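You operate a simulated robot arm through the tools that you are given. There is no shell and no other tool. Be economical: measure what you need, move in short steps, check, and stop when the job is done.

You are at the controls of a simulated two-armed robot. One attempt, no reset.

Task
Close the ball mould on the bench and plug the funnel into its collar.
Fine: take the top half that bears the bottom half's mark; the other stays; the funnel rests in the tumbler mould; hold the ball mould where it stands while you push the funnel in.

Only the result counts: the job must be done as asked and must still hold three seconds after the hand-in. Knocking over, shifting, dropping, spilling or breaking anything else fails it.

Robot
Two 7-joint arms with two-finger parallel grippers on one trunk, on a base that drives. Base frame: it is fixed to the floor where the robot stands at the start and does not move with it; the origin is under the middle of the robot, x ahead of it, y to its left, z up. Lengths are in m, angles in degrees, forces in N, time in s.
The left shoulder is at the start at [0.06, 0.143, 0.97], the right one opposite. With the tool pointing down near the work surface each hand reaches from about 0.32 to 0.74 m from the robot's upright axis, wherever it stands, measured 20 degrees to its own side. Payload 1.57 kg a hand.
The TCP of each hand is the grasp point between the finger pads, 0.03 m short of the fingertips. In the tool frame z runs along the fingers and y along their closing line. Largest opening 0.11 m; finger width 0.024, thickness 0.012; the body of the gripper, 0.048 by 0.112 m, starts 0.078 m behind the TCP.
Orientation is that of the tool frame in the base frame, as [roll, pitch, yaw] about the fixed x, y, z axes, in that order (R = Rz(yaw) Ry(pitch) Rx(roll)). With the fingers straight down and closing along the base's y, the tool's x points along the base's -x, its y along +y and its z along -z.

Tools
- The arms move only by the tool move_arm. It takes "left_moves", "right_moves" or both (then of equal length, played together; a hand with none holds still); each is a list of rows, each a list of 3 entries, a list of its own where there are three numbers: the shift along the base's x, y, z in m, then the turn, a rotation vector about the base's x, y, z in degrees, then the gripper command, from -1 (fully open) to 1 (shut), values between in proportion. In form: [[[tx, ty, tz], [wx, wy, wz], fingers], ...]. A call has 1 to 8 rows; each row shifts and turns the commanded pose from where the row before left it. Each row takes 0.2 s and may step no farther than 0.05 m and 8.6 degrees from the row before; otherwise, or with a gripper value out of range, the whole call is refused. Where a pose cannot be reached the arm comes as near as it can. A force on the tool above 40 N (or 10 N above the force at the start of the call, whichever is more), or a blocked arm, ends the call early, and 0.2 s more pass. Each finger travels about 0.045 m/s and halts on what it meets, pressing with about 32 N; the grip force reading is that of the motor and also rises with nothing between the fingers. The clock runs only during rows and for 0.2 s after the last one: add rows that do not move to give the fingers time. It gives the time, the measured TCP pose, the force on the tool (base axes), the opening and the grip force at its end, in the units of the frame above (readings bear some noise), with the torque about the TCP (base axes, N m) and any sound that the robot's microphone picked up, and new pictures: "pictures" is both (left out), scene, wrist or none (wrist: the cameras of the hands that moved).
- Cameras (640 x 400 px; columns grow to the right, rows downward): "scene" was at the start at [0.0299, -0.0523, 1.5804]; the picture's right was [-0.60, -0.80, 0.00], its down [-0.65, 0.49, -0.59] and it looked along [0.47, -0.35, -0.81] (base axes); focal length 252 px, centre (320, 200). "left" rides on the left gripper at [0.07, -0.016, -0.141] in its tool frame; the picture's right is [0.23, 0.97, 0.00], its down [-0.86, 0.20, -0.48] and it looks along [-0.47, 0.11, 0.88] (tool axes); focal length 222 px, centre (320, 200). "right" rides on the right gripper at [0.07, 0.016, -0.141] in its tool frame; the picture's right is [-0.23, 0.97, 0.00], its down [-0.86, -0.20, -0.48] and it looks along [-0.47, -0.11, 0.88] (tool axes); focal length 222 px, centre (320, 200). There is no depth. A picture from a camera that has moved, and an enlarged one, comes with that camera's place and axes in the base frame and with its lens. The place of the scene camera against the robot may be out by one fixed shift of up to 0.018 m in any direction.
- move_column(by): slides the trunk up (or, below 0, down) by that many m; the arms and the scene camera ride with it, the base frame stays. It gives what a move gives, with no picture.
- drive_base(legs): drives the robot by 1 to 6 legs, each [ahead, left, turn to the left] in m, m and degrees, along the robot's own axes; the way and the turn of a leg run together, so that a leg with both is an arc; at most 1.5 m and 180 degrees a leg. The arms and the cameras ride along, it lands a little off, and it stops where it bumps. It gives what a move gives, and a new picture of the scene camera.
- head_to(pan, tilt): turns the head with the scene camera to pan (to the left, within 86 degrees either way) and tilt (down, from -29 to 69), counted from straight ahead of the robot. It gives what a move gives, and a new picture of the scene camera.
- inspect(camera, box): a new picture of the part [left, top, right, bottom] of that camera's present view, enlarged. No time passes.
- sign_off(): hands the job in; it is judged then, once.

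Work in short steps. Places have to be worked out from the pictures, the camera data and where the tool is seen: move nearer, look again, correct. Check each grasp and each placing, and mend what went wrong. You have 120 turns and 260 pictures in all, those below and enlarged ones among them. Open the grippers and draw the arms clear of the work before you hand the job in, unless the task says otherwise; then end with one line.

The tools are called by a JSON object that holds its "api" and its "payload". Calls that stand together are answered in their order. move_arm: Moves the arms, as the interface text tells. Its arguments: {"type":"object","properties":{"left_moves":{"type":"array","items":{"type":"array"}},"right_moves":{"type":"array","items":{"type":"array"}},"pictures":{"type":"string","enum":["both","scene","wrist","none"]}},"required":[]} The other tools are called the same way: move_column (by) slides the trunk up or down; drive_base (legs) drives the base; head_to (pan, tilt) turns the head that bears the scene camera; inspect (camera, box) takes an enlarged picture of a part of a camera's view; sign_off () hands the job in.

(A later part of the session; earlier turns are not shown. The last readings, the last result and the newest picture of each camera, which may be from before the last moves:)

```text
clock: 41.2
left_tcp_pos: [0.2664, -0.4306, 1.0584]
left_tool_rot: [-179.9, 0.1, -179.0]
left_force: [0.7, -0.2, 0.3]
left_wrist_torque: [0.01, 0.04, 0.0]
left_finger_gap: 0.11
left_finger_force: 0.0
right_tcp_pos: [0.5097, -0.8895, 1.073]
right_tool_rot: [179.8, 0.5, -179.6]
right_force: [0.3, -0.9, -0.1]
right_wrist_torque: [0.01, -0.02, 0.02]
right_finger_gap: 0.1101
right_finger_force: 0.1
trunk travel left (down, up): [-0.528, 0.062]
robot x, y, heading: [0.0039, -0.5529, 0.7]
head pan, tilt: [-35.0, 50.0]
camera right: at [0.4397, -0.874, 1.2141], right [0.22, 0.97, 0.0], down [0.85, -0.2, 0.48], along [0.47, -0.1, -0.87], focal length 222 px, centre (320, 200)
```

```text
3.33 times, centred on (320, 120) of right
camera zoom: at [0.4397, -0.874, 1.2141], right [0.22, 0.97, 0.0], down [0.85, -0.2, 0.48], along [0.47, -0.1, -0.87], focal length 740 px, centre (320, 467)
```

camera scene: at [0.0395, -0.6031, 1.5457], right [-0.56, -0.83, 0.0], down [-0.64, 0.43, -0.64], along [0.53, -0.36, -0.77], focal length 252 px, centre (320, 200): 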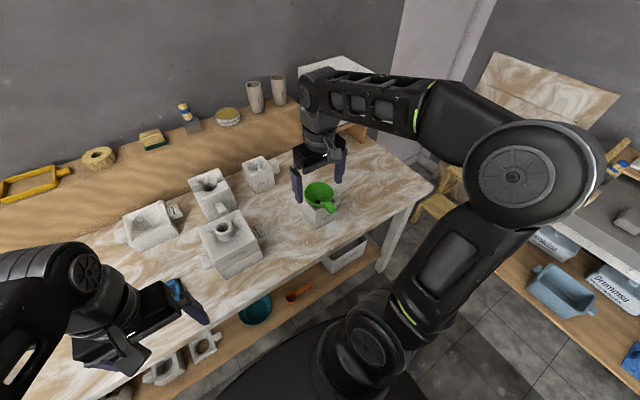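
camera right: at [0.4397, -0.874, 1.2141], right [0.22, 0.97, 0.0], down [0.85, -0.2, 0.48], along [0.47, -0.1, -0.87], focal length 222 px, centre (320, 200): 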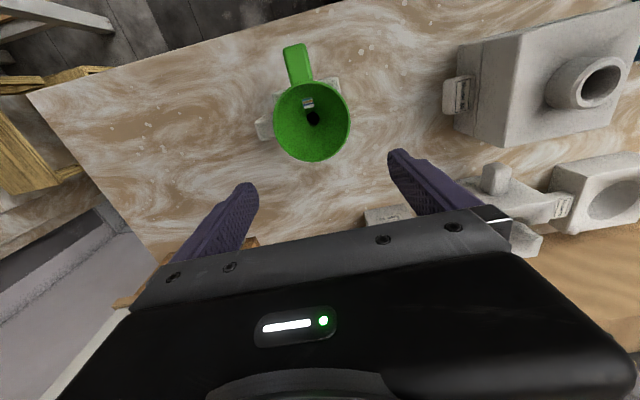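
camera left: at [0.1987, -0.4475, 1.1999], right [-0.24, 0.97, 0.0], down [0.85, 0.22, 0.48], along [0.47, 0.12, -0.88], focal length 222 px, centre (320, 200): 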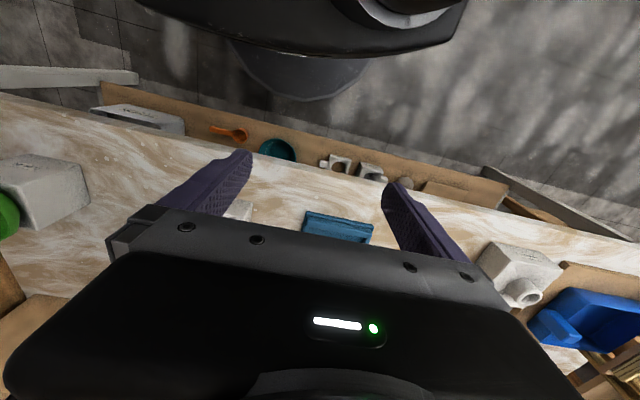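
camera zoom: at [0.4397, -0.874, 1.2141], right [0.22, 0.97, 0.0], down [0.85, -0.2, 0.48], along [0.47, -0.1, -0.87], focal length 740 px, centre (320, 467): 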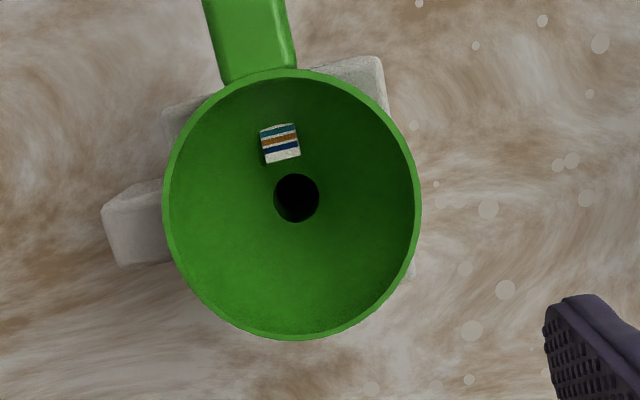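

The rim is ∅0.095 m, centred at (0.4835, −0.892, 0.930), leaning about 6° toward its handle. First I prepare the left hand to hold the mould's left lug (about (0.511, −0.508, 0.84)). I yaw it −91° so it closes along x, then tilt it outward.

{"api": "move_arm", "payload": {"left_moves": [[[0.02, 0.01, 0], [0, 0, -8.3], -1], [[0.02, 0.01, 0], [0, 0, -8.3], -1], [[0.02, 0.01, 0], [0, 0, -8.3], -1], [[0.02, 0.01, 0], [0, 0, -8.3], -1], [[0.02, 0.01, 0], [0, 0, -8.3], -1], [[0.02, 0.01, 0], [0, 0, -8.3], -1], [[0.02, 0.01, 0], [0, 0, -8.3], -1], [[0.02, 0.0, 0], [0, 0, -8.3], -1]], "pictures": "none"}}

{"api": "move_arm", "payload": {"left_moves": [[[0.02, 0.01, 0], [0, 0, -8.3], -1], [[0.02, 0.01, 0], [0, 0, -8.3], -1], [[0.02, 0.0, 0], [0, 0, -8.0], -1]], "pictures": "both"}}

```text
clock: 43.0
left_tcp_pos: [0.4261, -0.359, 1.0588]
left_tool_rot: [-179.9, 0.2, 114.5]
left_force: [0.5, 0.8, -0.2]
left_wrist_torque: [0.0, 0.03, 0.0]
left_finger_gap: 0.1099
left_finger_force: 0.1
right_tcp_pos: [0.5109, -0.8887, 1.0743]
right_tool_rot: [179.7, 0.5, -179.8]
right_force: [-0.6, -0.4, 0.0]
right_wrist_torque: [-0.02, -0.04, 0.01]
right_finger_gap: 0.1098
right_finger_force: 0.0
trunk travel left (down, up): [-0.528, 0.062]
robot x, y, heading: [0.0056, -0.551, 0.9]
head pan, tilt: [-35.0, 50.0]
```

```text
clock: 43.8
left_tcp_pos: [0.4865, -0.3397, 1.0595]
left_tool_rot: [-179.8, 0.1, 89.9]
left_force: [1.1, -0.5, 0.2]
left_wrist_torque: [0.01, -0.02, 0.01]
left_finger_gap: 0.1101
left_finger_force: 0.0
right_tcp_pos: [0.5106, -0.8888, 1.073]
right_tool_rot: [179.9, 0.5, -179.6]
right_force: [-0.9, -0.3, 0.0]
right_wrist_torque: [-0.05, 0.02, 0.03]
right_finger_gap: 0.1103
right_finger_force: 0.0
trunk travel left (down, up): [-0.528, 0.062]
robot x, y, heading: [0.0005, -0.5502, 1.1]
head pan, tilt: [-35.0, 50.0]
camera scene: at [0.0404, -0.6033, 1.5457], right [-0.56, -0.83, 0.0], down [-0.64, 0.43, -0.64], along [0.53, -0.36, -0.77], focal length 252 px, centre (320, 200)
camera left: at [0.4721, -0.2695, 1.2012], right [0.97, 0.22, 0.0], down [0.2, -0.85, 0.48], along [0.11, -0.47, -0.88], focal length 222 px, centre (320, 200)
```

scene: 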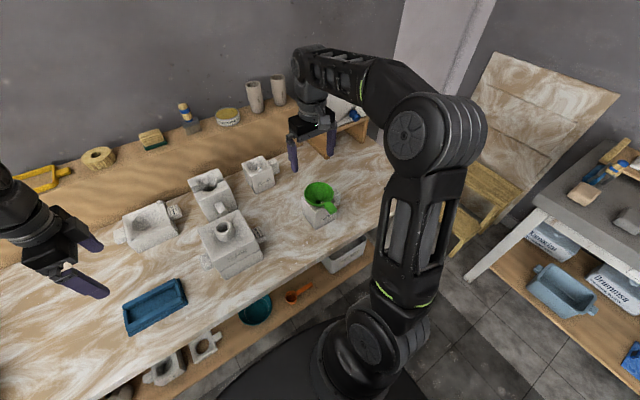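
left: 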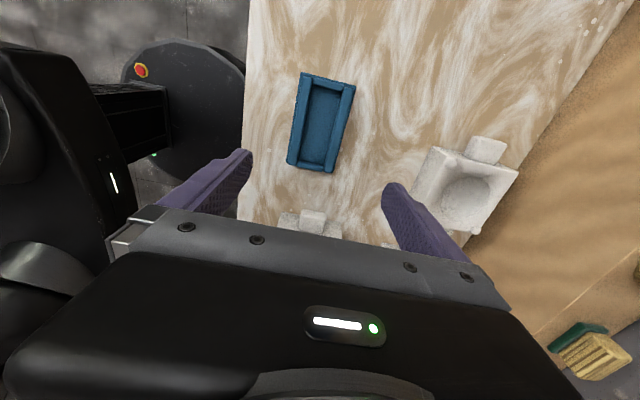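

The yaw is done. I now tilt by −40° about x while approaching the lug from its left.

{"api": "move_arm", "payload": {"left_moves": [[[0.005, -0.01, -0.02], [-8, 0, 0], -1], [[0.005, -0.01, -0.02], [-8, 0, 0], -1], [[0.005, -0.01, -0.02], [-8, 0, 0], -1], [[0.005, -0.01, -0.02], [-8, 0, 0], -1], [[0.005, -0.01, -0.02], [-8, 0, 0], -1]], "pictures": "both"}}

```text
clock: 45.0
left_tcp_pos: [0.5123, -0.3877, 0.9589]
left_tool_rot: [-180.0, 40.2, 89.9]
left_force: [-1.3, 0.8, 0.0]
left_wrist_torque: [-0.02, 0.04, 0.0]
left_finger_gap: 0.1102
left_finger_force: 0.1
right_tcp_pos: [0.5119, -0.8901, 1.0736]
right_tool_rot: [179.9, 0.5, -179.7]
right_force: [-0.5, 0.2, 0.5]
right_wrist_torque: [-0.04, 0.01, 0.02]
right_finger_gap: 0.1102
right_finger_force: 0.0
trunk travel left (down, up): [-0.528, 0.062]
robot x, y, heading: [0.0067, -0.5521, 1.3]
head pan, tilt: [-35.0, 50.0]
camera scene: at [0.0403, -0.6024, 1.5458], right [-0.56, -0.83, 0.0], down [-0.64, 0.43, -0.64], along [0.53, -0.36, -0.77], focal length 252 px, centre (320, 200)
camera left: at [0.4976, -0.2434, 1.0223], right [0.97, 0.17, -0.15], down [0.2, -0.34, 0.92], along [0.11, -0.92, -0.37], focal length 222 px, centre (320, 200)
```

scene: 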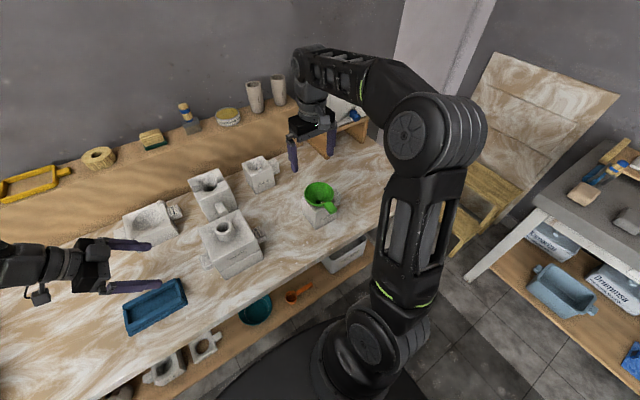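
left: 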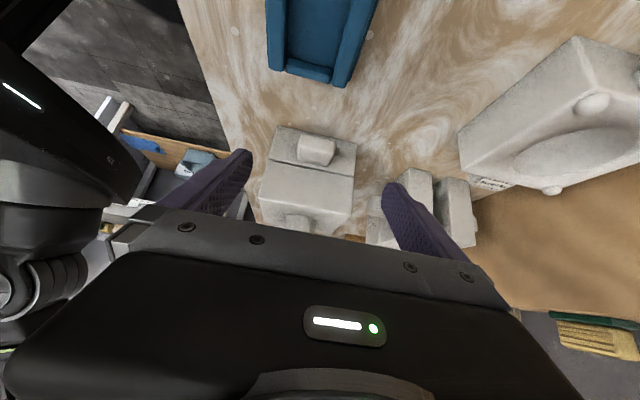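

The lug is right between the fingers in the left view. I enlarge to locate it.

{"api": "inspect", "payload": {"camera": "left", "box": [250, 100, 390, 240]}}

```text
2.86 times, centred on (320, 170) of left
camera zoom: at [0.4976, -0.2434, 1.0223], right [0.97, 0.17, -0.15], down [0.2, -0.34, 0.92], along [0.11, -0.92, -0.37], focal length 635 px, centre (320, 286)
```

zoom: 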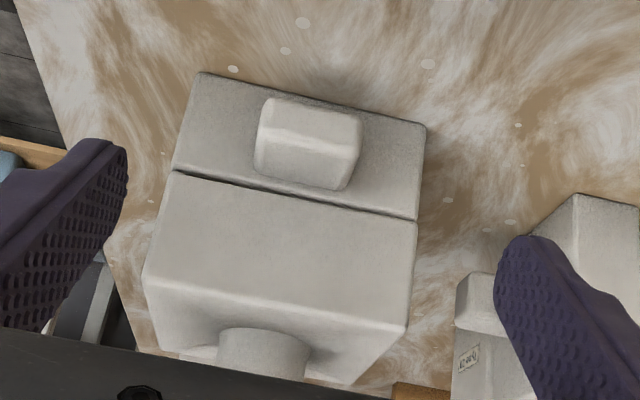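

The lug spans x 0.488–0.536, z 0.833–0.855, and my TCP x matches its centre. I advance along the finger direction.

{"api": "move_arm", "payload": {"left_moves": [[[0, -0.027, -0.028], [0, 0, 0], -1], [[0, -0.027, -0.028], [0, 0, 0], -1], [[0, -0.027, -0.028], [0, 0, 0], -1], [[0, -0.014, -0.015], [0, 0, 0], -1]], "pictures": "wrist"}}

{"api": "inspect", "payload": {"camera": "scene", "box": [160, 190, 280, 290]}}

```text
clock: 46.0
left_tcp_pos: [0.5115, -0.4836, 0.8597]
left_tool_rot: [-179.8, 40.1, 90.1]
left_force: [0.5, -0.3, 0.0]
left_wrist_torque: [0.02, -0.01, 0.03]
left_finger_gap: 0.1101
left_finger_force: 0.2
right_tcp_pos: [0.5095, -0.8881, 1.0731]
right_tool_rot: [179.8, 0.5, -179.8]
right_force: [-0.1, -0.9, 0.3]
right_wrist_torque: [0.02, -0.02, 0.05]
right_finger_gap: 0.1102
right_finger_force: 0.2
trunk travel left (down, up): [-0.528, 0.062]
robot x, y, heading: [0.0036, -0.5506, 0.6]
head pan, tilt: [-35.0, 50.0]
camera left: at [0.4969, -0.3394, 0.9241], right [0.97, 0.17, -0.15], down [0.2, -0.35, 0.92], along [0.11, -0.92, -0.37], focal length 222 px, centre (320, 200)
```

left: 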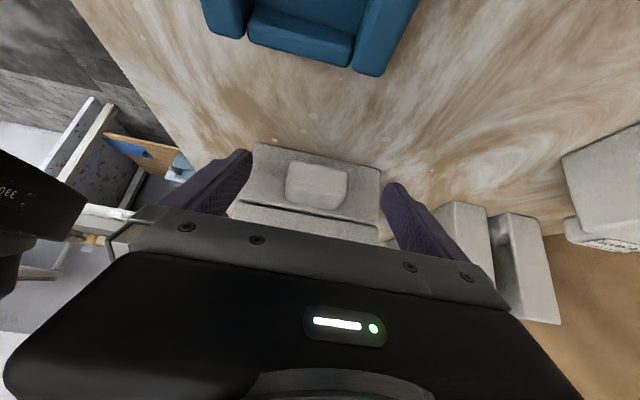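

```text
4.00 times, centred on (220, 240) of scene
camera zoom: at [0.0397, -0.6032, 1.5458], right [-0.56, -0.83, 0.0], down [-0.64, 0.43, -0.64], along [0.53, -0.36, -0.77], focal length 1010 px, centre (720, 40)
```

zoom: 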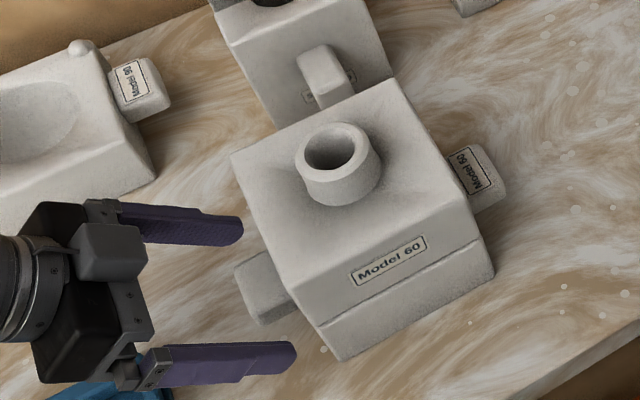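

I go the last centimetre and close on the lug.

{"api": "move_arm", "payload": {"left_moves": [[[0, -0.007, -0.013], [0, 0, 0], -1], [[0, 0, 0], [0, 0, 0], -0.3], [[0, 0, 0], [0, 0, 0], -0.1], [[0, 0, 0], [0, 0, 0], 0.0]], "pictures": "wrist"}}

{"api": "inspect", "payload": {"camera": "scene", "box": [160, 190, 280, 290]}}

{"api": "inspect", "payload": {"camera": "left", "box": [220, 120, 420, 250]}}

```text
clock: 47.0
left_tcp_pos: [0.5117, -0.4917, 0.8472]
left_tool_rot: [-179.9, 40.0, 90.0]
left_force: [0.4, -0.4, 0.4]
left_wrist_torque: [0.0, 0.01, -0.01]
left_finger_gap: 0.055
left_finger_force: 0.1
right_tcp_pos: [0.511, -0.8897, 1.0734]
right_tool_rot: [179.8, 0.5, -179.6]
right_force: [0.0, -0.3, 0.1]
right_wrist_torque: [0.0, -0.01, 0.02]
right_finger_gap: 0.1099
right_finger_force: 0.1
trunk travel left (down, up): [-0.528, 0.062]
robot x, y, heading: [0.0026, -0.5514, 0.7]
head pan, tilt: [-35.0, 50.0]
camera left: at [0.4966, -0.3458, 0.911], right [0.97, 0.17, -0.15], down [0.2, -0.35, 0.92], along [0.11, -0.92, -0.37], focal length 222 px, centre (320, 200)
```

left: 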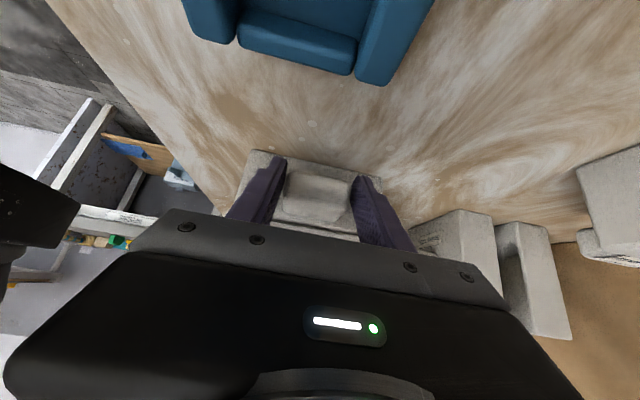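

```text
4.00 times, centred on (220, 240) of scene
camera zoom: at [0.0395, -0.6032, 1.5457], right [-0.56, -0.83, 0.0], down [-0.64, 0.43, -0.64], along [0.53, -0.36, -0.77], focal length 1010 px, centre (720, 40)
```

zoom: 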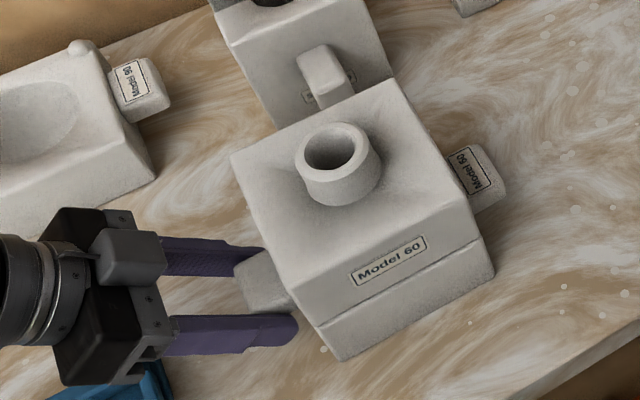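

```text
3.08 times, centred on (320, 185) of left
camera zoom: at [0.4966, -0.3458, 0.911], right [0.97, 0.17, -0.15], down [0.2, -0.35, 0.92], along [0.11, -0.92, -0.37], focal length 684 px, centre (320, 246)
```

zoom: 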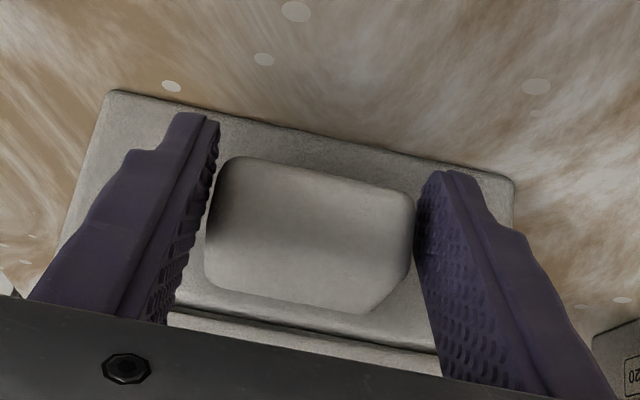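

The lug is centred between the fingers within a millimetre. I close fully to hold it.

{"api": "move_arm", "payload": {"left_moves": [[[0.0005, 0, 0], [0, 0, 0], 0.1], [[0, 0, 0], [0, 0, 0], 0.2], [[0, 0, 0], [0, 0, 0], 0.6], [[0, 0, 0], [0, 0, 0], 1], [[0, 0, 0], [0, 0, 0], 1]], "pictures": "none"}}

{"api": "inspect", "payload": {"camera": "scene", "box": [160, 190, 280, 290]}}

```text
clock: 48.2
left_tcp_pos: [0.5117, -0.4901, 0.8479]
left_tool_rot: [-179.9, 40.1, 90.0]
left_force: [-5.2, 1.0, 0.0]
left_wrist_torque: [0.05, -0.31, -0.49]
left_finger_gap: 0.0499
left_finger_force: 31.5
right_tcp_pos: [0.5091, -0.888, 1.0731]
right_tool_rot: [179.8, 0.5, -179.8]
right_force: [-0.1, 0.3, -0.2]
right_wrist_torque: [0.01, -0.01, 0.01]
right_finger_gap: 0.11
right_finger_force: 0.1
trunk travel left (down, up): [-0.528, 0.062]
robot x, y, heading: [0.0019, -0.5505, 1.0]
head pan, tilt: [-35.0, 50.0]
```

```text
4.00 times, centred on (220, 240) of scene
camera zoom: at [0.0391, -0.6031, 1.5457], right [-0.56, -0.83, 0.0], down [-0.63, 0.43, -0.64], along [0.53, -0.36, -0.77], focal length 1010 px, centre (720, 40)
```

zoom: 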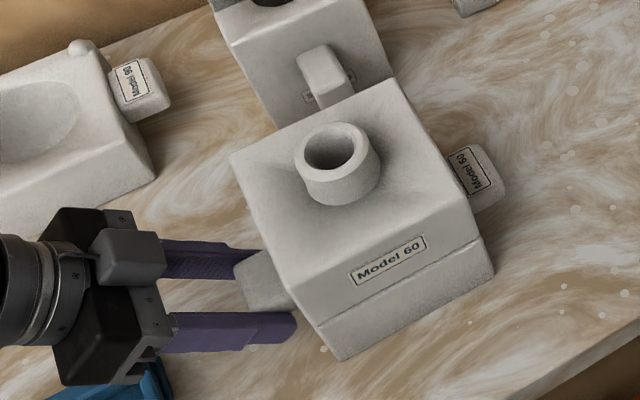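

The mould is held and unmoved. Now I bring the right hand over the funnel, above its rim centre, and lower partway.

{"api": "move_arm", "payload": {"right_moves": [[[-0.013, -0.002, -0.02], [0, 0, 0], -1], [[-0.0135, -0.001, -0.03], [0, 0, 0], -1], [[0, 0, -0.03], [0, 0, 0], -1]], "pictures": "wrist"}}

{"api": "inspect", "payload": {"camera": "scene", "box": [270, 140, 380, 240]}}

```text
clock: 49.0
left_tcp_pos: [0.5109, -0.4892, 0.8479]
left_tool_rot: [-179.9, 40.2, 89.9]
left_force: [-4.4, 0.6, -0.7]
left_wrist_torque: [0.12, -0.06, -0.81]
left_finger_gap: 0.0499
left_finger_force: 32.1
right_tcp_pos: [0.484, -0.8929, 0.9942]
right_tool_rot: [179.8, 0.5, -179.6]
right_force: [-0.3, 0.7, -0.7]
right_wrist_torque: [0.0, 0.01, -0.01]
right_finger_gap: 0.1099
right_finger_force: 0.1
trunk travel left (down, up): [-0.528, 0.062]
robot x, y, heading: [0.0057, -0.5506, 0.9]
head pan, tilt: [-35.0, 50.0]
camera right: at [0.4122, -0.8779, 1.1347], right [0.22, 0.98, 0.0], down [0.85, -0.2, 0.49], along [0.47, -0.1, -0.87], focal length 222 px, centre (320, 200)
```

right: 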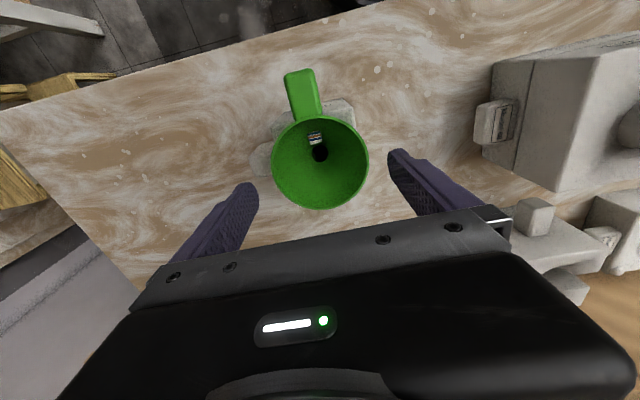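

```text
4.00 times, centred on (325, 190) of scene
camera zoom: at [0.0396, -0.6031, 1.5457], right [-0.56, -0.83, 0.0], down [-0.64, 0.43, -0.64], along [0.53, -0.36, -0.77], focal length 1010 px, centre (300, 240)
```

zoom: 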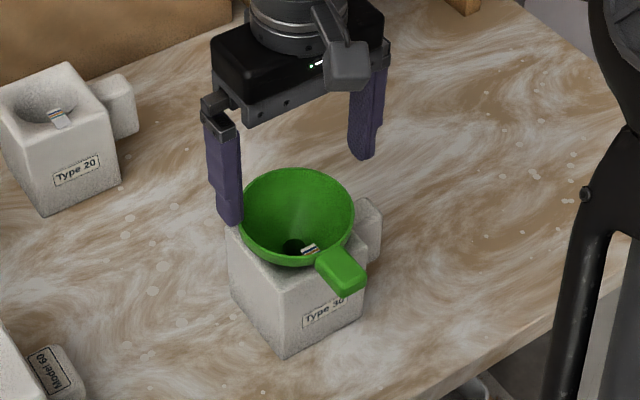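

The rim centre matches the TCP within 1.5 mm. I lower so the fingers straddle the rim, and check before closing.

{"api": "move_arm", "payload": {"right_moves": [[[-0.001, 0.0005, -0.02], [0, 0, 0], -1], [[0, 0, -0.016], [0, 0, 0], -1], [[0, 0, -0.01], [0, 0, 0], -1]], "pictures": "wrist"}}

{"api": "inspect", "payload": {"camera": "scene", "box": [280, 150, 370, 240]}}

```text
clock: 49.8
left_tcp_pos: [0.512, -0.4899, 0.8475]
left_tool_rot: [-179.9, 40.0, 90.0]
left_force: [-4.6, -0.5, 0.5]
left_wrist_torque: [0.22, -0.22, -0.56]
left_finger_gap: 0.05
left_finger_force: 31.9
right_tcp_pos: [0.4817, -0.8932, 0.9489]
right_tool_rot: [-180.0, 0.4, -179.7]
right_force: [0.8, -1.4, -0.3]
right_wrist_torque: [0.03, 0.03, -0.01]
right_finger_gap: 0.1102
right_finger_force: 0.1
trunk travel left (down, up): [-0.528, 0.062]
robot x, y, heading: [0.0064, -0.5518, 1.0]
head pan, tilt: [-35.0, 50.0]
camera right: at [0.4118, -0.8784, 1.0896], right [0.22, 0.97, 0.0], down [0.85, -0.2, 0.49], along [0.47, -0.1, -0.87], focal length 222 px, centre (320, 200)
```

right: 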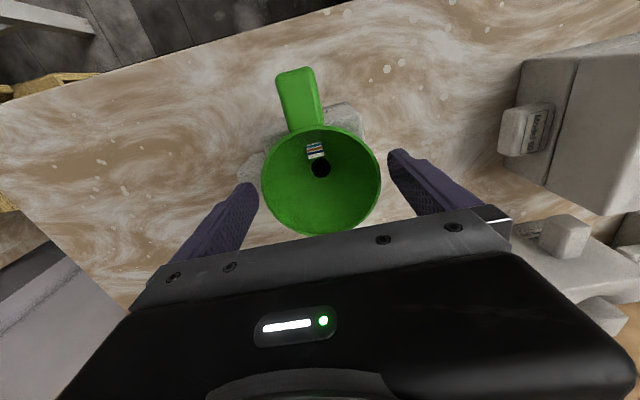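

```text
4.44 times, centred on (325, 195) of scene
camera zoom: at [0.0396, -0.6031, 1.5457], right [-0.56, -0.83, 0.0], down [-0.64, 0.43, -0.64], along [0.53, -0.36, -0.77], focal length 1122 px, centre (298, 222)
```

zoom: 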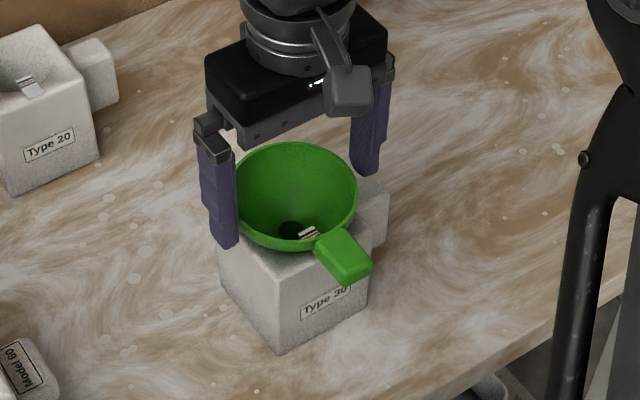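

Fingers straddle the rim well. I lower 5 mm more and close gently.

{"api": "move_arm", "payload": {"right_moves": [[[-0.001, 0.0005, -0.005], [0, 0, 0], -1], [[0, 0, 0], [0, 0, 0], -0.75], [[0, 0, 0], [0, 0, 0], -0.7], [[0, 0, 0], [0, 0, 0], -0.5], [[0, 0, 0], [0, 0, 0], 0], [[0, 0, 0], [0, 0, 0], 1], [[0, 0, 0], [0, 0, 0], 1], [[0, 0, 0], [0, 0, 0], 1]], "pictures": "wrist"}}

{"api": "inspect", "payload": {"camera": "scene", "box": [280, 150, 370, 240]}}

```text
clock: 51.6
left_tcp_pos: [0.5129, -0.4895, 0.8469]
left_tool_rot: [-179.9, 40.1, 90.1]
left_force: [-3.5, 0.9, 0.2]
left_wrist_torque: [0.17, -0.07, -0.35]
left_finger_gap: 0.0499
left_finger_force: 32.2
right_tcp_pos: [0.4813, -0.8926, 0.9427]
right_tool_rot: [179.8, 0.5, -179.6]
right_force: [-0.8, -0.5, -1.3]
right_wrist_torque: [0.04, 0.01, -0.02]
right_finger_gap: 0.0839
right_finger_force: 32.2
trunk travel left (down, up): [-0.528, 0.062]
robot x, y, heading: [0.0036, -0.5508, 0.9]
head pan, tilt: [-35.0, 50.0]
camera right: at [0.4104, -0.877, 1.0845], right [0.22, 0.97, 0.0], down [0.85, -0.2, 0.49], along [0.47, -0.1, -0.87], focal length 222 px, centre (320, 200)
```

right: 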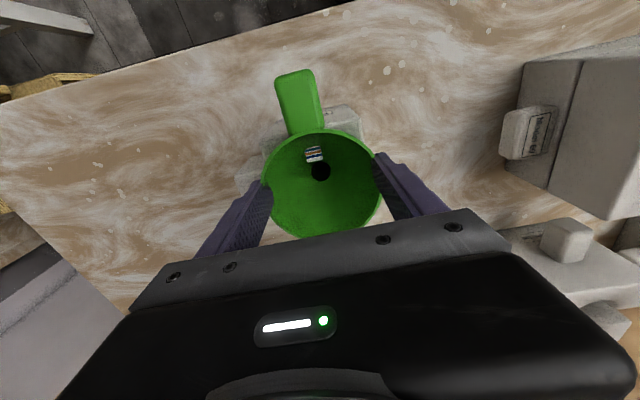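

```text
4.44 times, centred on (325, 195) of scene
camera zoom: at [0.0397, -0.6031, 1.5457], right [-0.56, -0.83, 0.0], down [-0.64, 0.43, -0.64], along [0.53, -0.36, -0.77], focal length 1122 px, centre (298, 222)
```

zoom: 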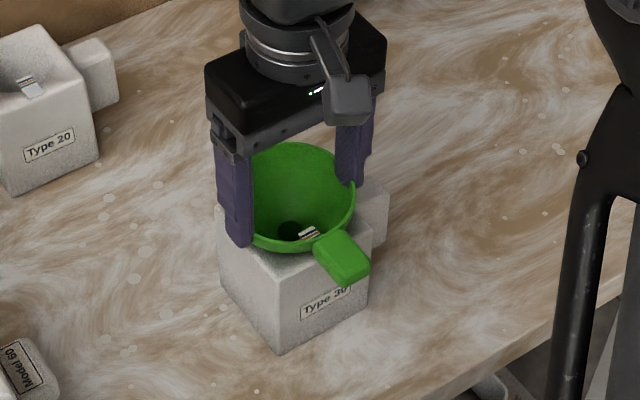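

Gripped at 84 mm with 32 N. I lift slowly and watch.

{"api": "move_arm", "payload": {"right_moves": [[[0, 0, 0.004], [0, 0, 0], 1], [[0, 0, 0.006], [0, 0, 0], 1], [[0, 0, 0.008], [0, 0, 0], 1], [[0, 0, 0.01], [0, 0, 0], 1]], "pictures": "wrist"}}

{"api": "inspect", "payload": {"camera": "scene", "box": [280, 150, 370, 240]}}

```text
clock: 52.6
left_tcp_pos: [0.5115, -0.4904, 0.8472]
left_tool_rot: [-179.9, 40.2, 90.0]
left_force: [-4.2, 0.9, -0.3]
left_wrist_torque: [0.1, -0.06, -0.35]
left_finger_gap: 0.0499
left_finger_force: 31.7
right_tcp_pos: [0.4805, -0.8924, 0.971]
right_tool_rot: [179.8, 0.4, -179.6]
right_force: [0.8, -0.6, -0.5]
right_wrist_torque: [-0.06, -0.04, -0.01]
right_finger_gap: 0.0836
right_finger_force: 32.5
trunk travel left (down, up): [-0.528, 0.062]
robot x, y, heading: [0.0028, -0.5541, 1.0]
head pan, tilt: [-35.0, 50.0]
camera right: at [0.4091, -0.8776, 1.1126], right [0.22, 0.98, 0.0], down [0.85, -0.2, 0.48], along [0.47, -0.1, -0.87], focal length 222 px, centre (320, 200)
```

right: 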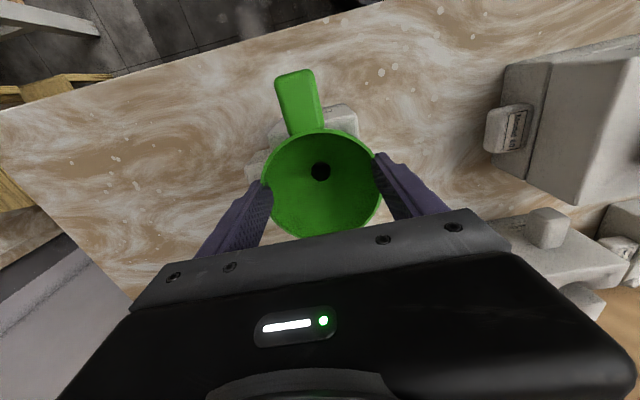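

```text
4.44 times, centred on (325, 195) of scene
camera zoom: at [0.0397, -0.603, 1.5457], right [-0.56, -0.83, 0.0], down [-0.64, 0.43, -0.64], along [0.53, -0.36, -0.77], focal length 1122 px, centre (298, 222)
```

zoom: 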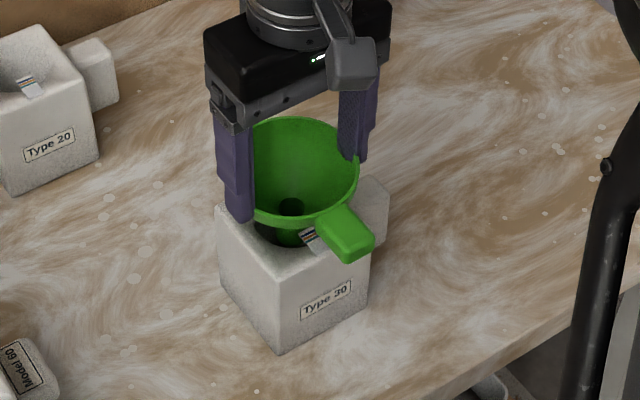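

The funnel is lifting rigidly with the hand. I raise it clear of the tumbler mould.

{"api": "move_arm", "payload": {"right_moves": [[[0, 0, 0.015], [0, 0, 0], 1], [[0, 0, 0.015], [0, 0, 0], 1], [[0, 0, 0.02], [0, 0, 0], 1], [[0, 0, 0.02], [0, 0, 0], 1], [[0, 0, 0.02], [0, 0, 0], 1], [[0, 0, 0.015], [0, 0, 0], 1]], "pictures": "both"}}

{"api": "inspect", "payload": {"camera": "scene", "box": [280, 110, 380, 230]}}

```text
clock: 54.0
left_tcp_pos: [0.5121, -0.4898, 0.848]
left_tool_rot: [-180.0, 40.1, 90.0]
left_force: [-2.7, 1.2, -0.9]
left_wrist_torque: [-0.08, -0.07, -0.29]
left_finger_gap: 0.0498
left_finger_force: 31.9
right_tcp_pos: [0.479, -0.8937, 1.0765]
right_tool_rot: [179.8, 0.5, -179.7]
right_force: [-0.2, -0.4, -1.0]
right_wrist_torque: [0.01, 0.03, 0.03]
right_finger_gap: 0.0838
right_finger_force: 32.2
trunk travel left (down, up): [-0.528, 0.062]
robot x, y, heading: [0.0028, -0.5523, 1.1]
head pan, tilt: [-35.0, 50.0]
camera scene: at [0.0397, -0.603, 1.5457], right [-0.56, -0.83, 0.0], down [-0.64, 0.43, -0.64], along [0.53, -0.36, -0.77], focal length 252 px, centre (320, 200)
camera right: at [0.4083, -0.8789, 1.2175], right [0.22, 0.97, 0.0], down [0.85, -0.2, 0.48], along [0.47, -0.1, -0.87], focal length 222 px, centre (320, 200)
```

scene: 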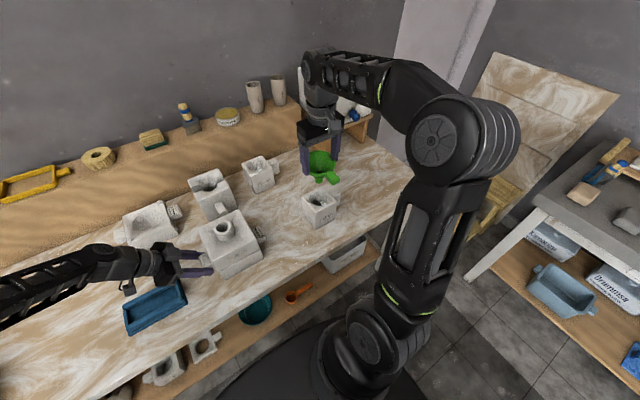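
right: 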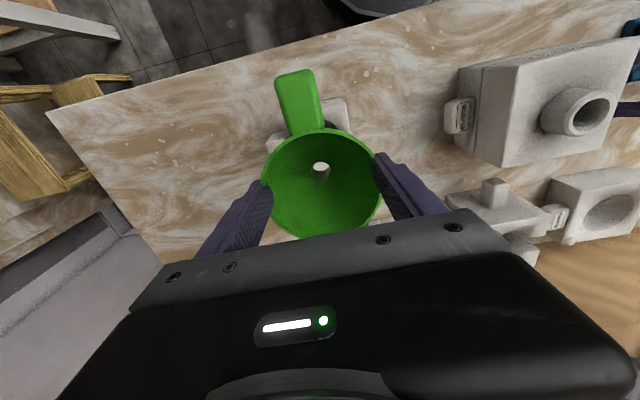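

```text
3.33 times, centred on (330, 170) of scene
camera zoom: at [0.0397, -0.603, 1.5457], right [-0.56, -0.83, 0.0], down [-0.64, 0.43, -0.64], along [0.53, -0.36, -0.77], focal length 842 px, centre (287, 300)
```

zoom: 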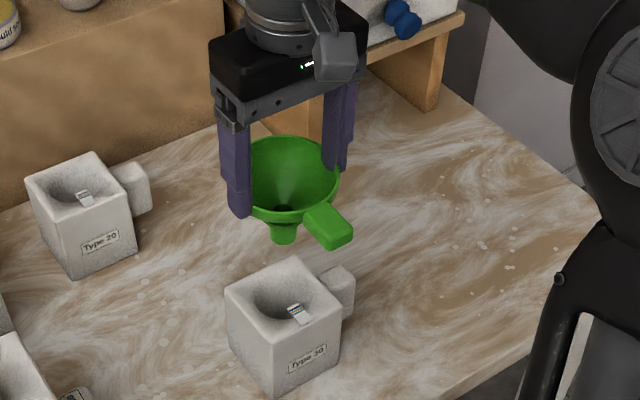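

The funnel is held. I enlarge to judge its tilt.

{"api": "inspect", "payload": {"camera": "scene", "box": [295, 140, 350, 195]}}

{"api": "inspect", "payload": {"camera": "right", "box": [240, 110, 400, 240]}}

```text
7.27 times, centred on (322, 168) of scene
camera zoom: at [0.0397, -0.603, 1.5457], right [-0.56, -0.83, 0.0], down [-0.64, 0.43, -0.64], along [0.53, -0.36, -0.77], focal length 1837 px, centre (302, 436)
```

zoom: 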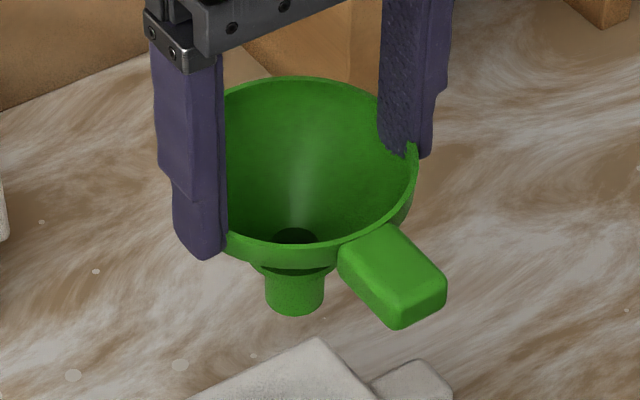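

```text
3.08 times, centred on (320, 175) of right
camera zoom: at [0.4083, -0.8789, 1.2175], right [0.22, 0.97, 0.0], down [0.85, -0.2, 0.48], along [0.47, -0.1, -0.87], focal length 684 px, centre (320, 277)
```

zoom: 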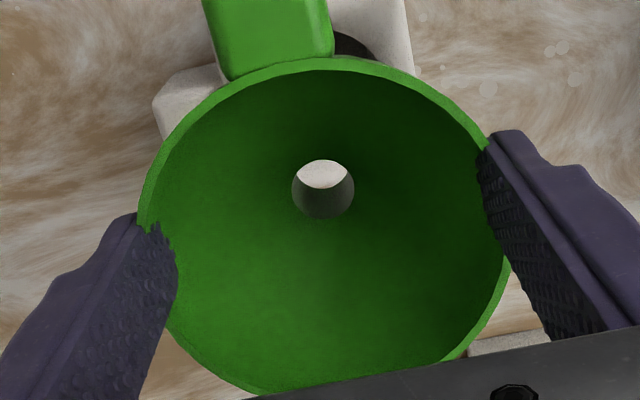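

The stem leans about 7.5° toward +x and 4° toward −y. I rotate the hand to bring the funnel upright and check again.

{"api": "move_arm", "payload": {"right_moves": [[[0, 0, 0.005], [2.1, 3.7, 0], 1], [[0, 0, 0.005], [2.1, 3.7, 0], 1], [[0, 0, 0], [0, 0, 0], 1]], "pictures": "none"}}

{"api": "inspect", "payload": {"camera": "scene", "box": [295, 130, 350, 185]}}

{"api": "inspect", "payload": {"camera": "right", "box": [240, 110, 400, 240]}}

```text
clock: 54.8
left_tcp_pos: [0.5126, -0.4913, 0.8473]
left_tool_rot: [-180.0, 40.1, 90.1]
left_force: [-2.2, 0.7, -0.5]
left_wrist_torque: [-0.37, -0.09, -0.35]
left_finger_gap: 0.0499
left_finger_force: 31.8
right_tcp_pos: [0.4786, -0.8927, 1.0762]
right_tool_rot: [177.8, -2.8, -179.6]
right_force: [0.5, -0.1, -0.7]
right_wrist_torque: [-0.02, 0.0, -0.02]
right_finger_gap: 0.0838
right_finger_force: 32.1
right hand out of reach, approached as far as the arm can: row 1, 2
trunk travel left (down, up): [-0.528, 0.062]
robot x, y, heading: [0.0044, -0.5525, 0.9]
head pan, tilt: [-35.0, 50.0]
```

```text
7.27 times, centred on (322, 158) of scene
camera zoom: at [0.0398, -0.603, 1.5457], right [-0.56, -0.83, 0.0], down [-0.64, 0.43, -0.64], along [0.53, -0.36, -0.77], focal length 1837 px, centre (302, 509)
```

zoom: 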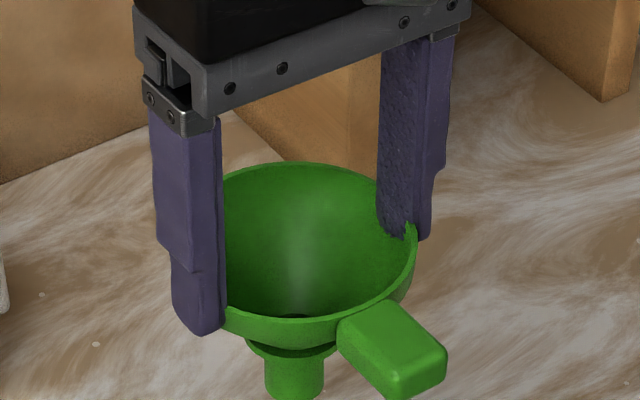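

```text
3.08 times, centred on (320, 175) of right
camera zoom: at [0.4159, -0.8829, 1.2203], right [0.22, 0.97, 0.02], down [0.88, -0.21, 0.43], along [0.42, -0.07, -0.9], focal length 684 px, centre (320, 277)
```

zoom: 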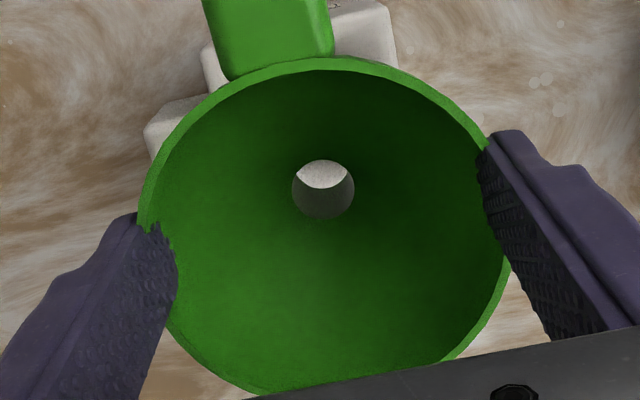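

Rotation was limited by reach here. I carry the funnel toward the mould first, stopping short to finish the correction there.

{"api": "move_arm", "payload": {"right_moves": [[[0.005, 0.04, 0.003], [0, 0, 0], 1], [[0.005, 0.042, 0.002], [0, 0, 0], 1], [[0.005, 0.042, 0.002], [0, 0, 0], 1], [[0.005, 0.042, 0.0], [0, 0, 0], 1], [[0.005, 0.042, 0.0], [0, 0, 0], 1], [[0.005, 0.03, 0.0], [0, 0, 0], 1]], "pictures": "both"}}

```text
clock: 56.2
left_tcp_pos: [0.5122, -0.4901, 0.8474]
left_tool_rot: [-179.9, 40.1, 90.0]
left_force: [-0.7, 1.7, 0.4]
left_wrist_torque: [-0.69, 0.14, -0.45]
left_finger_gap: 0.0497
left_finger_force: 32.3
right_tcp_pos: [0.5113, -0.6535, 1.0822]
right_tool_rot: [177.8, -2.7, -179.6]
right_force: [0.7, 0.6, -0.1]
right_wrist_torque: [-0.02, -0.01, -0.01]
right_finger_gap: 0.0838
right_finger_force: 31.8
trunk travel left (down, up): [-0.528, 0.062]
robot x, y, heading: [0.0059, -0.5483, 0.7]
head pan, tilt: [-35.0, 50.0]
camera scene: at [0.0399, -0.6028, 1.5458], right [-0.56, -0.83, 0.0], down [-0.64, 0.43, -0.64], along [0.53, -0.36, -0.77], focal length 252 px, centre (320, 200)
camera right: at [0.4487, -0.6439, 1.2273], right [0.22, 0.97, 0.02], down [0.88, -0.21, 0.43], along [0.42, -0.07, -0.9], focal length 222 px, centre (320, 200)
```

scene: 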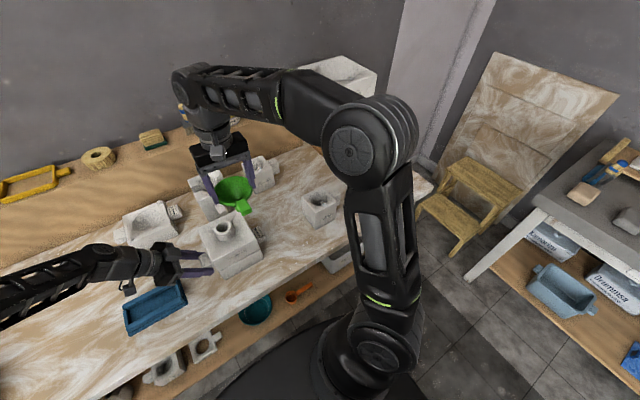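
right: 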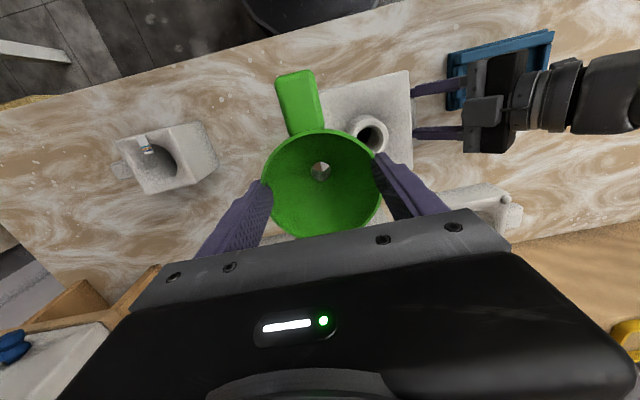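

Now I finish the upright correction (≈2°, 4°) and turn the head to face the mould.

{"api": "move_arm", "payload": {"right_moves": [[[0, 0, 0], [2.1, 4.0, 0], 1], [[0, 0, 0], [0, 0, 0], 1]], "pictures": "none"}}

{"api": "head_to", "payload": {"pan": -4, "tilt": 45}}

{"api": "inspect", "payload": {"camera": "left", "box": [0, 0, 640, 400]}}

{"api": "inspect", "payload": {"camera": "scene", "box": [290, 150, 390, 250]}}

```text
clock: 56.8
left_tcp_pos: [0.5115, -0.4914, 0.8472]
left_tool_rot: [-179.9, 40.2, 89.9]
left_force: [-0.4, -0.1, -0.6]
left_wrist_torque: [-0.67, -0.06, -0.38]
left_finger_gap: 0.05
left_finger_force: 32.3
right_tcp_pos: [0.5117, -0.6553, 1.0808]
right_tool_rot: [177.9, -2.7, -179.6]
right_force: [-0.7, 0.6, -0.4]
right_wrist_torque: [0.04, 0.03, -0.01]
right_finger_gap: 0.0839
right_finger_force: 32.0
right hand out of reach, approached as far as the arm can: row 1
trunk travel left (down, up): [-0.528, 0.062]
robot x, y, heading: [0.0057, -0.5512, 0.9]
head pan, tilt: [-35.0, 50.0]
```

```text
clock: 57.8
left_tcp_pos: [0.5117, -0.4904, 0.8471]
left_tool_rot: [-179.8, 40.1, 90.0]
left_force: [-1.4, -0.3, 0.1]
left_wrist_torque: [-0.62, -0.08, -0.15]
left_finger_gap: 0.05
left_finger_force: 31.6
right_tcp_pos: [0.5103, -0.6558, 1.083]
right_tool_rot: [177.9, -2.7, -179.6]
right_force: [0.0, -1.1, -0.6]
right_wrist_torque: [0.01, 0.01, 0.01]
right_finger_gap: 0.0838
right_finger_force: 32.1
trunk travel left (down, up): [-0.528, 0.062]
robot x, y, heading: [0.0069, -0.5557, 0.8]
head pan, tilt: [-4.0, 45.0]
camera scene: at [0.0572, -0.5643, 1.5526], right [-0.05, -1.0, 0.0], down [-0.71, 0.04, -0.71], along [0.71, -0.04, -0.71], focal length 252 px, centre (320, 200)
```

scene: 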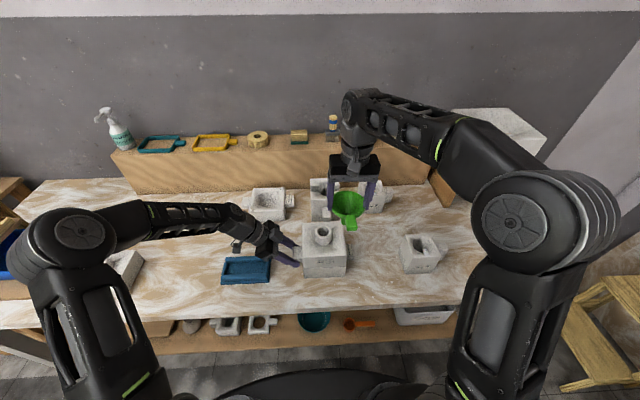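

```text
1.00 times, centred on (320, 200) of left (not enlarged: the box is as wide or as high as the picture)
camera zoom: at [0.4969, -0.3456, 0.9113], right [0.97, 0.17, -0.15], down [0.2, -0.35, 0.92], along [0.11, -0.92, -0.37], focal length 222 px, centre (320, 200)
```

zoom: 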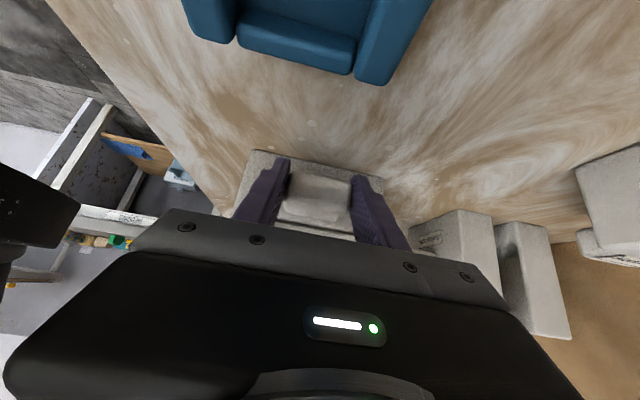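

```text
4.00 times, centred on (340, 200) of scene
camera zoom: at [0.0572, -0.5643, 1.5526], right [-0.05, -1.0, 0.0], down [-0.71, 0.04, -0.71], along [0.71, -0.04, -0.71], focal length 1010 px, centre (240, 200)
```

zoom: 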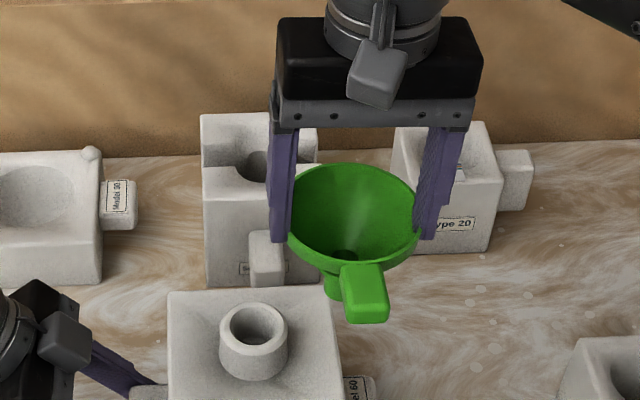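

The lean correction is limited by reach at this height, but the residual 4° is small. I move the stem over the collar, then compare from the two cameras.

{"api": "move_arm", "payload": {"right_moves": [[[-0.0035, 0.033, 0], [0, 0, 0], 1], [[-0.0035, 0.033, 0], [0, 0, 0], 1], [[0, 0, 0], [1, 2, 0], 1]], "pictures": "wrist"}}

{"api": "inspect", "payload": {"camera": "scene", "box": [280, 160, 370, 250]}}

{"api": "inspect", "payload": {"camera": "right", "box": [280, 130, 360, 200]}}

```text
clock: 58.5
left_tcp_pos: [0.5122, -0.4896, 0.8468]
left_tool_rot: [-179.9, 40.0, 90.0]
left_force: [-1.3, -1.0, 0.5]
left_wrist_torque: [-0.54, -0.19, -0.15]
left_finger_gap: 0.0499
left_finger_force: 32.7
right_tcp_pos: [0.5022, -0.5875, 1.0804]
right_tool_rot: [177.9, -2.7, -179.6]
right_force: [0.4, -0.4, -0.4]
right_wrist_torque: [0.0, -0.04, 0.0]
right_finger_gap: 0.0836
right_finger_force: 32.3
trunk travel left (down, up): [-0.528, 0.062]
robot x, y, heading: [0.0046, -0.5505, 0.7]
head pan, tilt: [-4.0, 45.0]
camera right: at [0.4392, -0.5771, 1.2261], right [0.22, 0.97, 0.02], down [0.88, -0.21, 0.43], along [0.42, -0.07, -0.9], focal length 222 px, centre (320, 200)
```

right: 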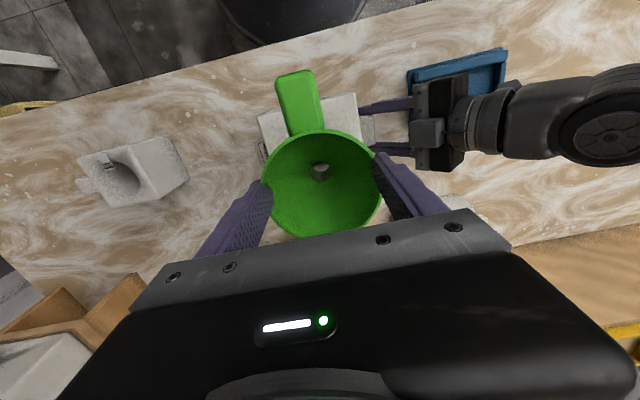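

```text
4.44 times, centred on (325, 205) of scene
camera zoom: at [0.0572, -0.5642, 1.5526], right [-0.05, -1.0, 0.0], down [-0.71, 0.04, -0.71], along [0.71, -0.04, -0.71], focal length 1122 px, centre (298, 178)
```

zoom: 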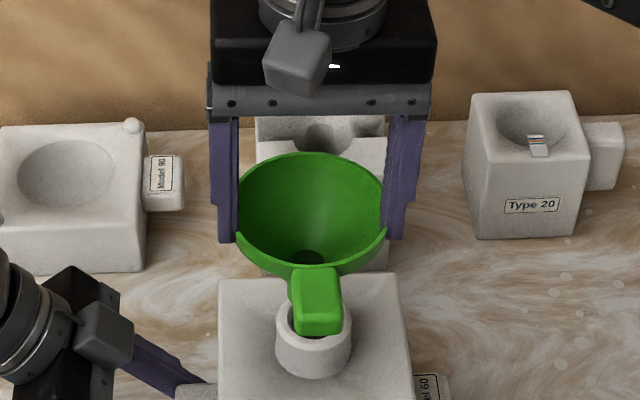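

```text
5.71 times, centred on (320, 165) of right
camera zoom: at [0.4392, -0.5771, 1.2261], right [0.22, 0.97, 0.02], down [0.88, -0.21, 0.43], along [0.42, -0.07, -0.9], focal length 1269 px, centre (320, 400)
```

zoom: 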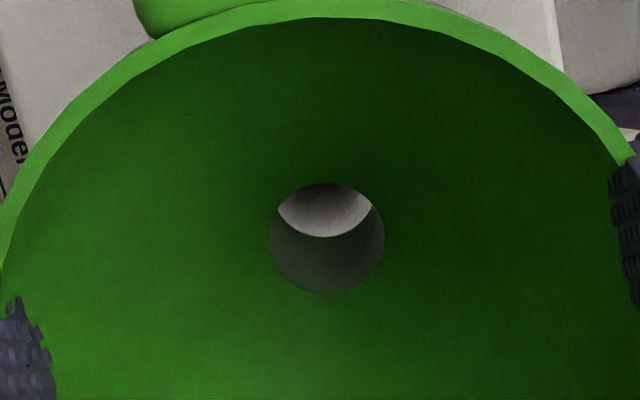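

Stem exit is estimated at about (0.508, −0.585) vs collar (0.510, −0.590), so I undo the 2° roll and shift slightly. Then I lower to just above the collar and retry the pitch correction.

{"api": "move_arm", "payload": {"right_moves": [[[0.001, -0.001, -0.008], [-2, 0, 0], 1], [[0.0, 0, -0.008], [0, 0, 0], 1], [[0, 0, -0.006], [0, 0, 0], 1]], "pictures": "none"}}

{"api": "inspect", "payload": {"camera": "scene", "box": [280, 160, 370, 250]}}

{"api": "inspect", "payload": {"camera": "right", "box": [280, 130, 360, 200]}}

```text
clock: 59.4
left_tcp_pos: [0.5123, -0.4892, 0.8471]
left_tool_rot: [-180.0, 40.1, 90.0]
left_force: [-1.0, -0.2, -0.5]
left_wrist_torque: [-0.56, -0.1, -0.25]
left_finger_gap: 0.05
left_finger_force: 32.1
right_tcp_pos: [0.5017, -0.5872, 1.0808]
right_tool_rot: [177.9, -2.7, -179.6]
right_force: [-0.1, 0.2, 0.5]
right_wrist_torque: [-0.04, -0.05, 0.01]
right_finger_gap: 0.0836
right_finger_force: 32.0
right hand out of reach, approached as far as the arm can: row 1, 2, 3
trunk travel left (down, up): [-0.528, 0.062]
robot x, y, heading: [0.0004, -0.5509, 1.2]
head pan, tilt: [-4.0, 45.0]
```

```text
4.44 times, centred on (325, 205) of scene
camera zoom: at [0.0572, -0.5642, 1.5526], right [-0.05, -1.0, 0.0], down [-0.71, 0.04, -0.71], along [0.71, -0.04, -0.71], focal length 1122 px, centre (298, 178)
```

zoom: 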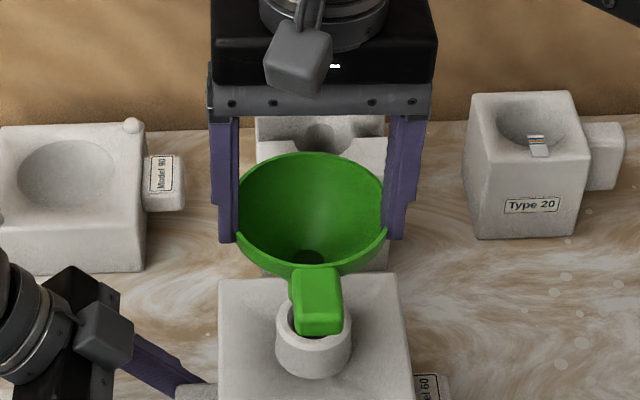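

```text
5.71 times, centred on (320, 165) of right
camera zoom: at [0.4392, -0.5774, 1.2262], right [0.22, 0.97, 0.03], down [0.88, -0.21, 0.43], along [0.42, -0.07, -0.9], focal length 1269 px, centre (320, 400)
```

zoom: 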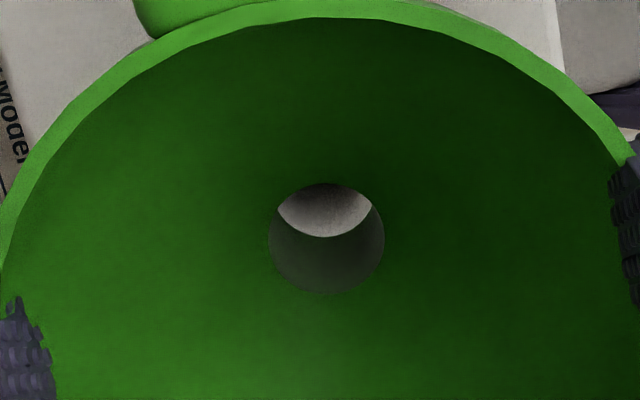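

The rows were not reached, probably because the commanded tilt has run past a joint limit. I back off the commanded tilt and test.

{"api": "move_arm", "payload": {"right_moves": [[[0, 0, 0], [-1.0, -4, 0], 1], [[0, 0, 0], [0, 0, 0], 1]], "pictures": "none"}}

```text
clock: 60.0
left_tcp_pos: [0.5127, -0.4903, 0.8473]
left_tool_rot: [-179.9, 40.1, 89.9]
left_force: [-1.3, 1.4, -0.3]
left_wrist_torque: [-0.86, -0.14, -0.25]
left_finger_gap: 0.0497
left_finger_force: 32.5
right_tcp_pos: [0.5025, -0.5872, 1.0809]
right_tool_rot: [179.9, -0.8, -179.7]
right_force: [0.7, 0.1, -0.4]
right_wrist_torque: [0.02, 0.0, -0.01]
right_finger_gap: 0.084
right_finger_force: 31.6
trunk travel left (down, up): [-0.528, 0.062]
robot x, y, heading: [0.0043, -0.5526, 0.9]
head pan, tilt: [-4.0, 45.0]
```

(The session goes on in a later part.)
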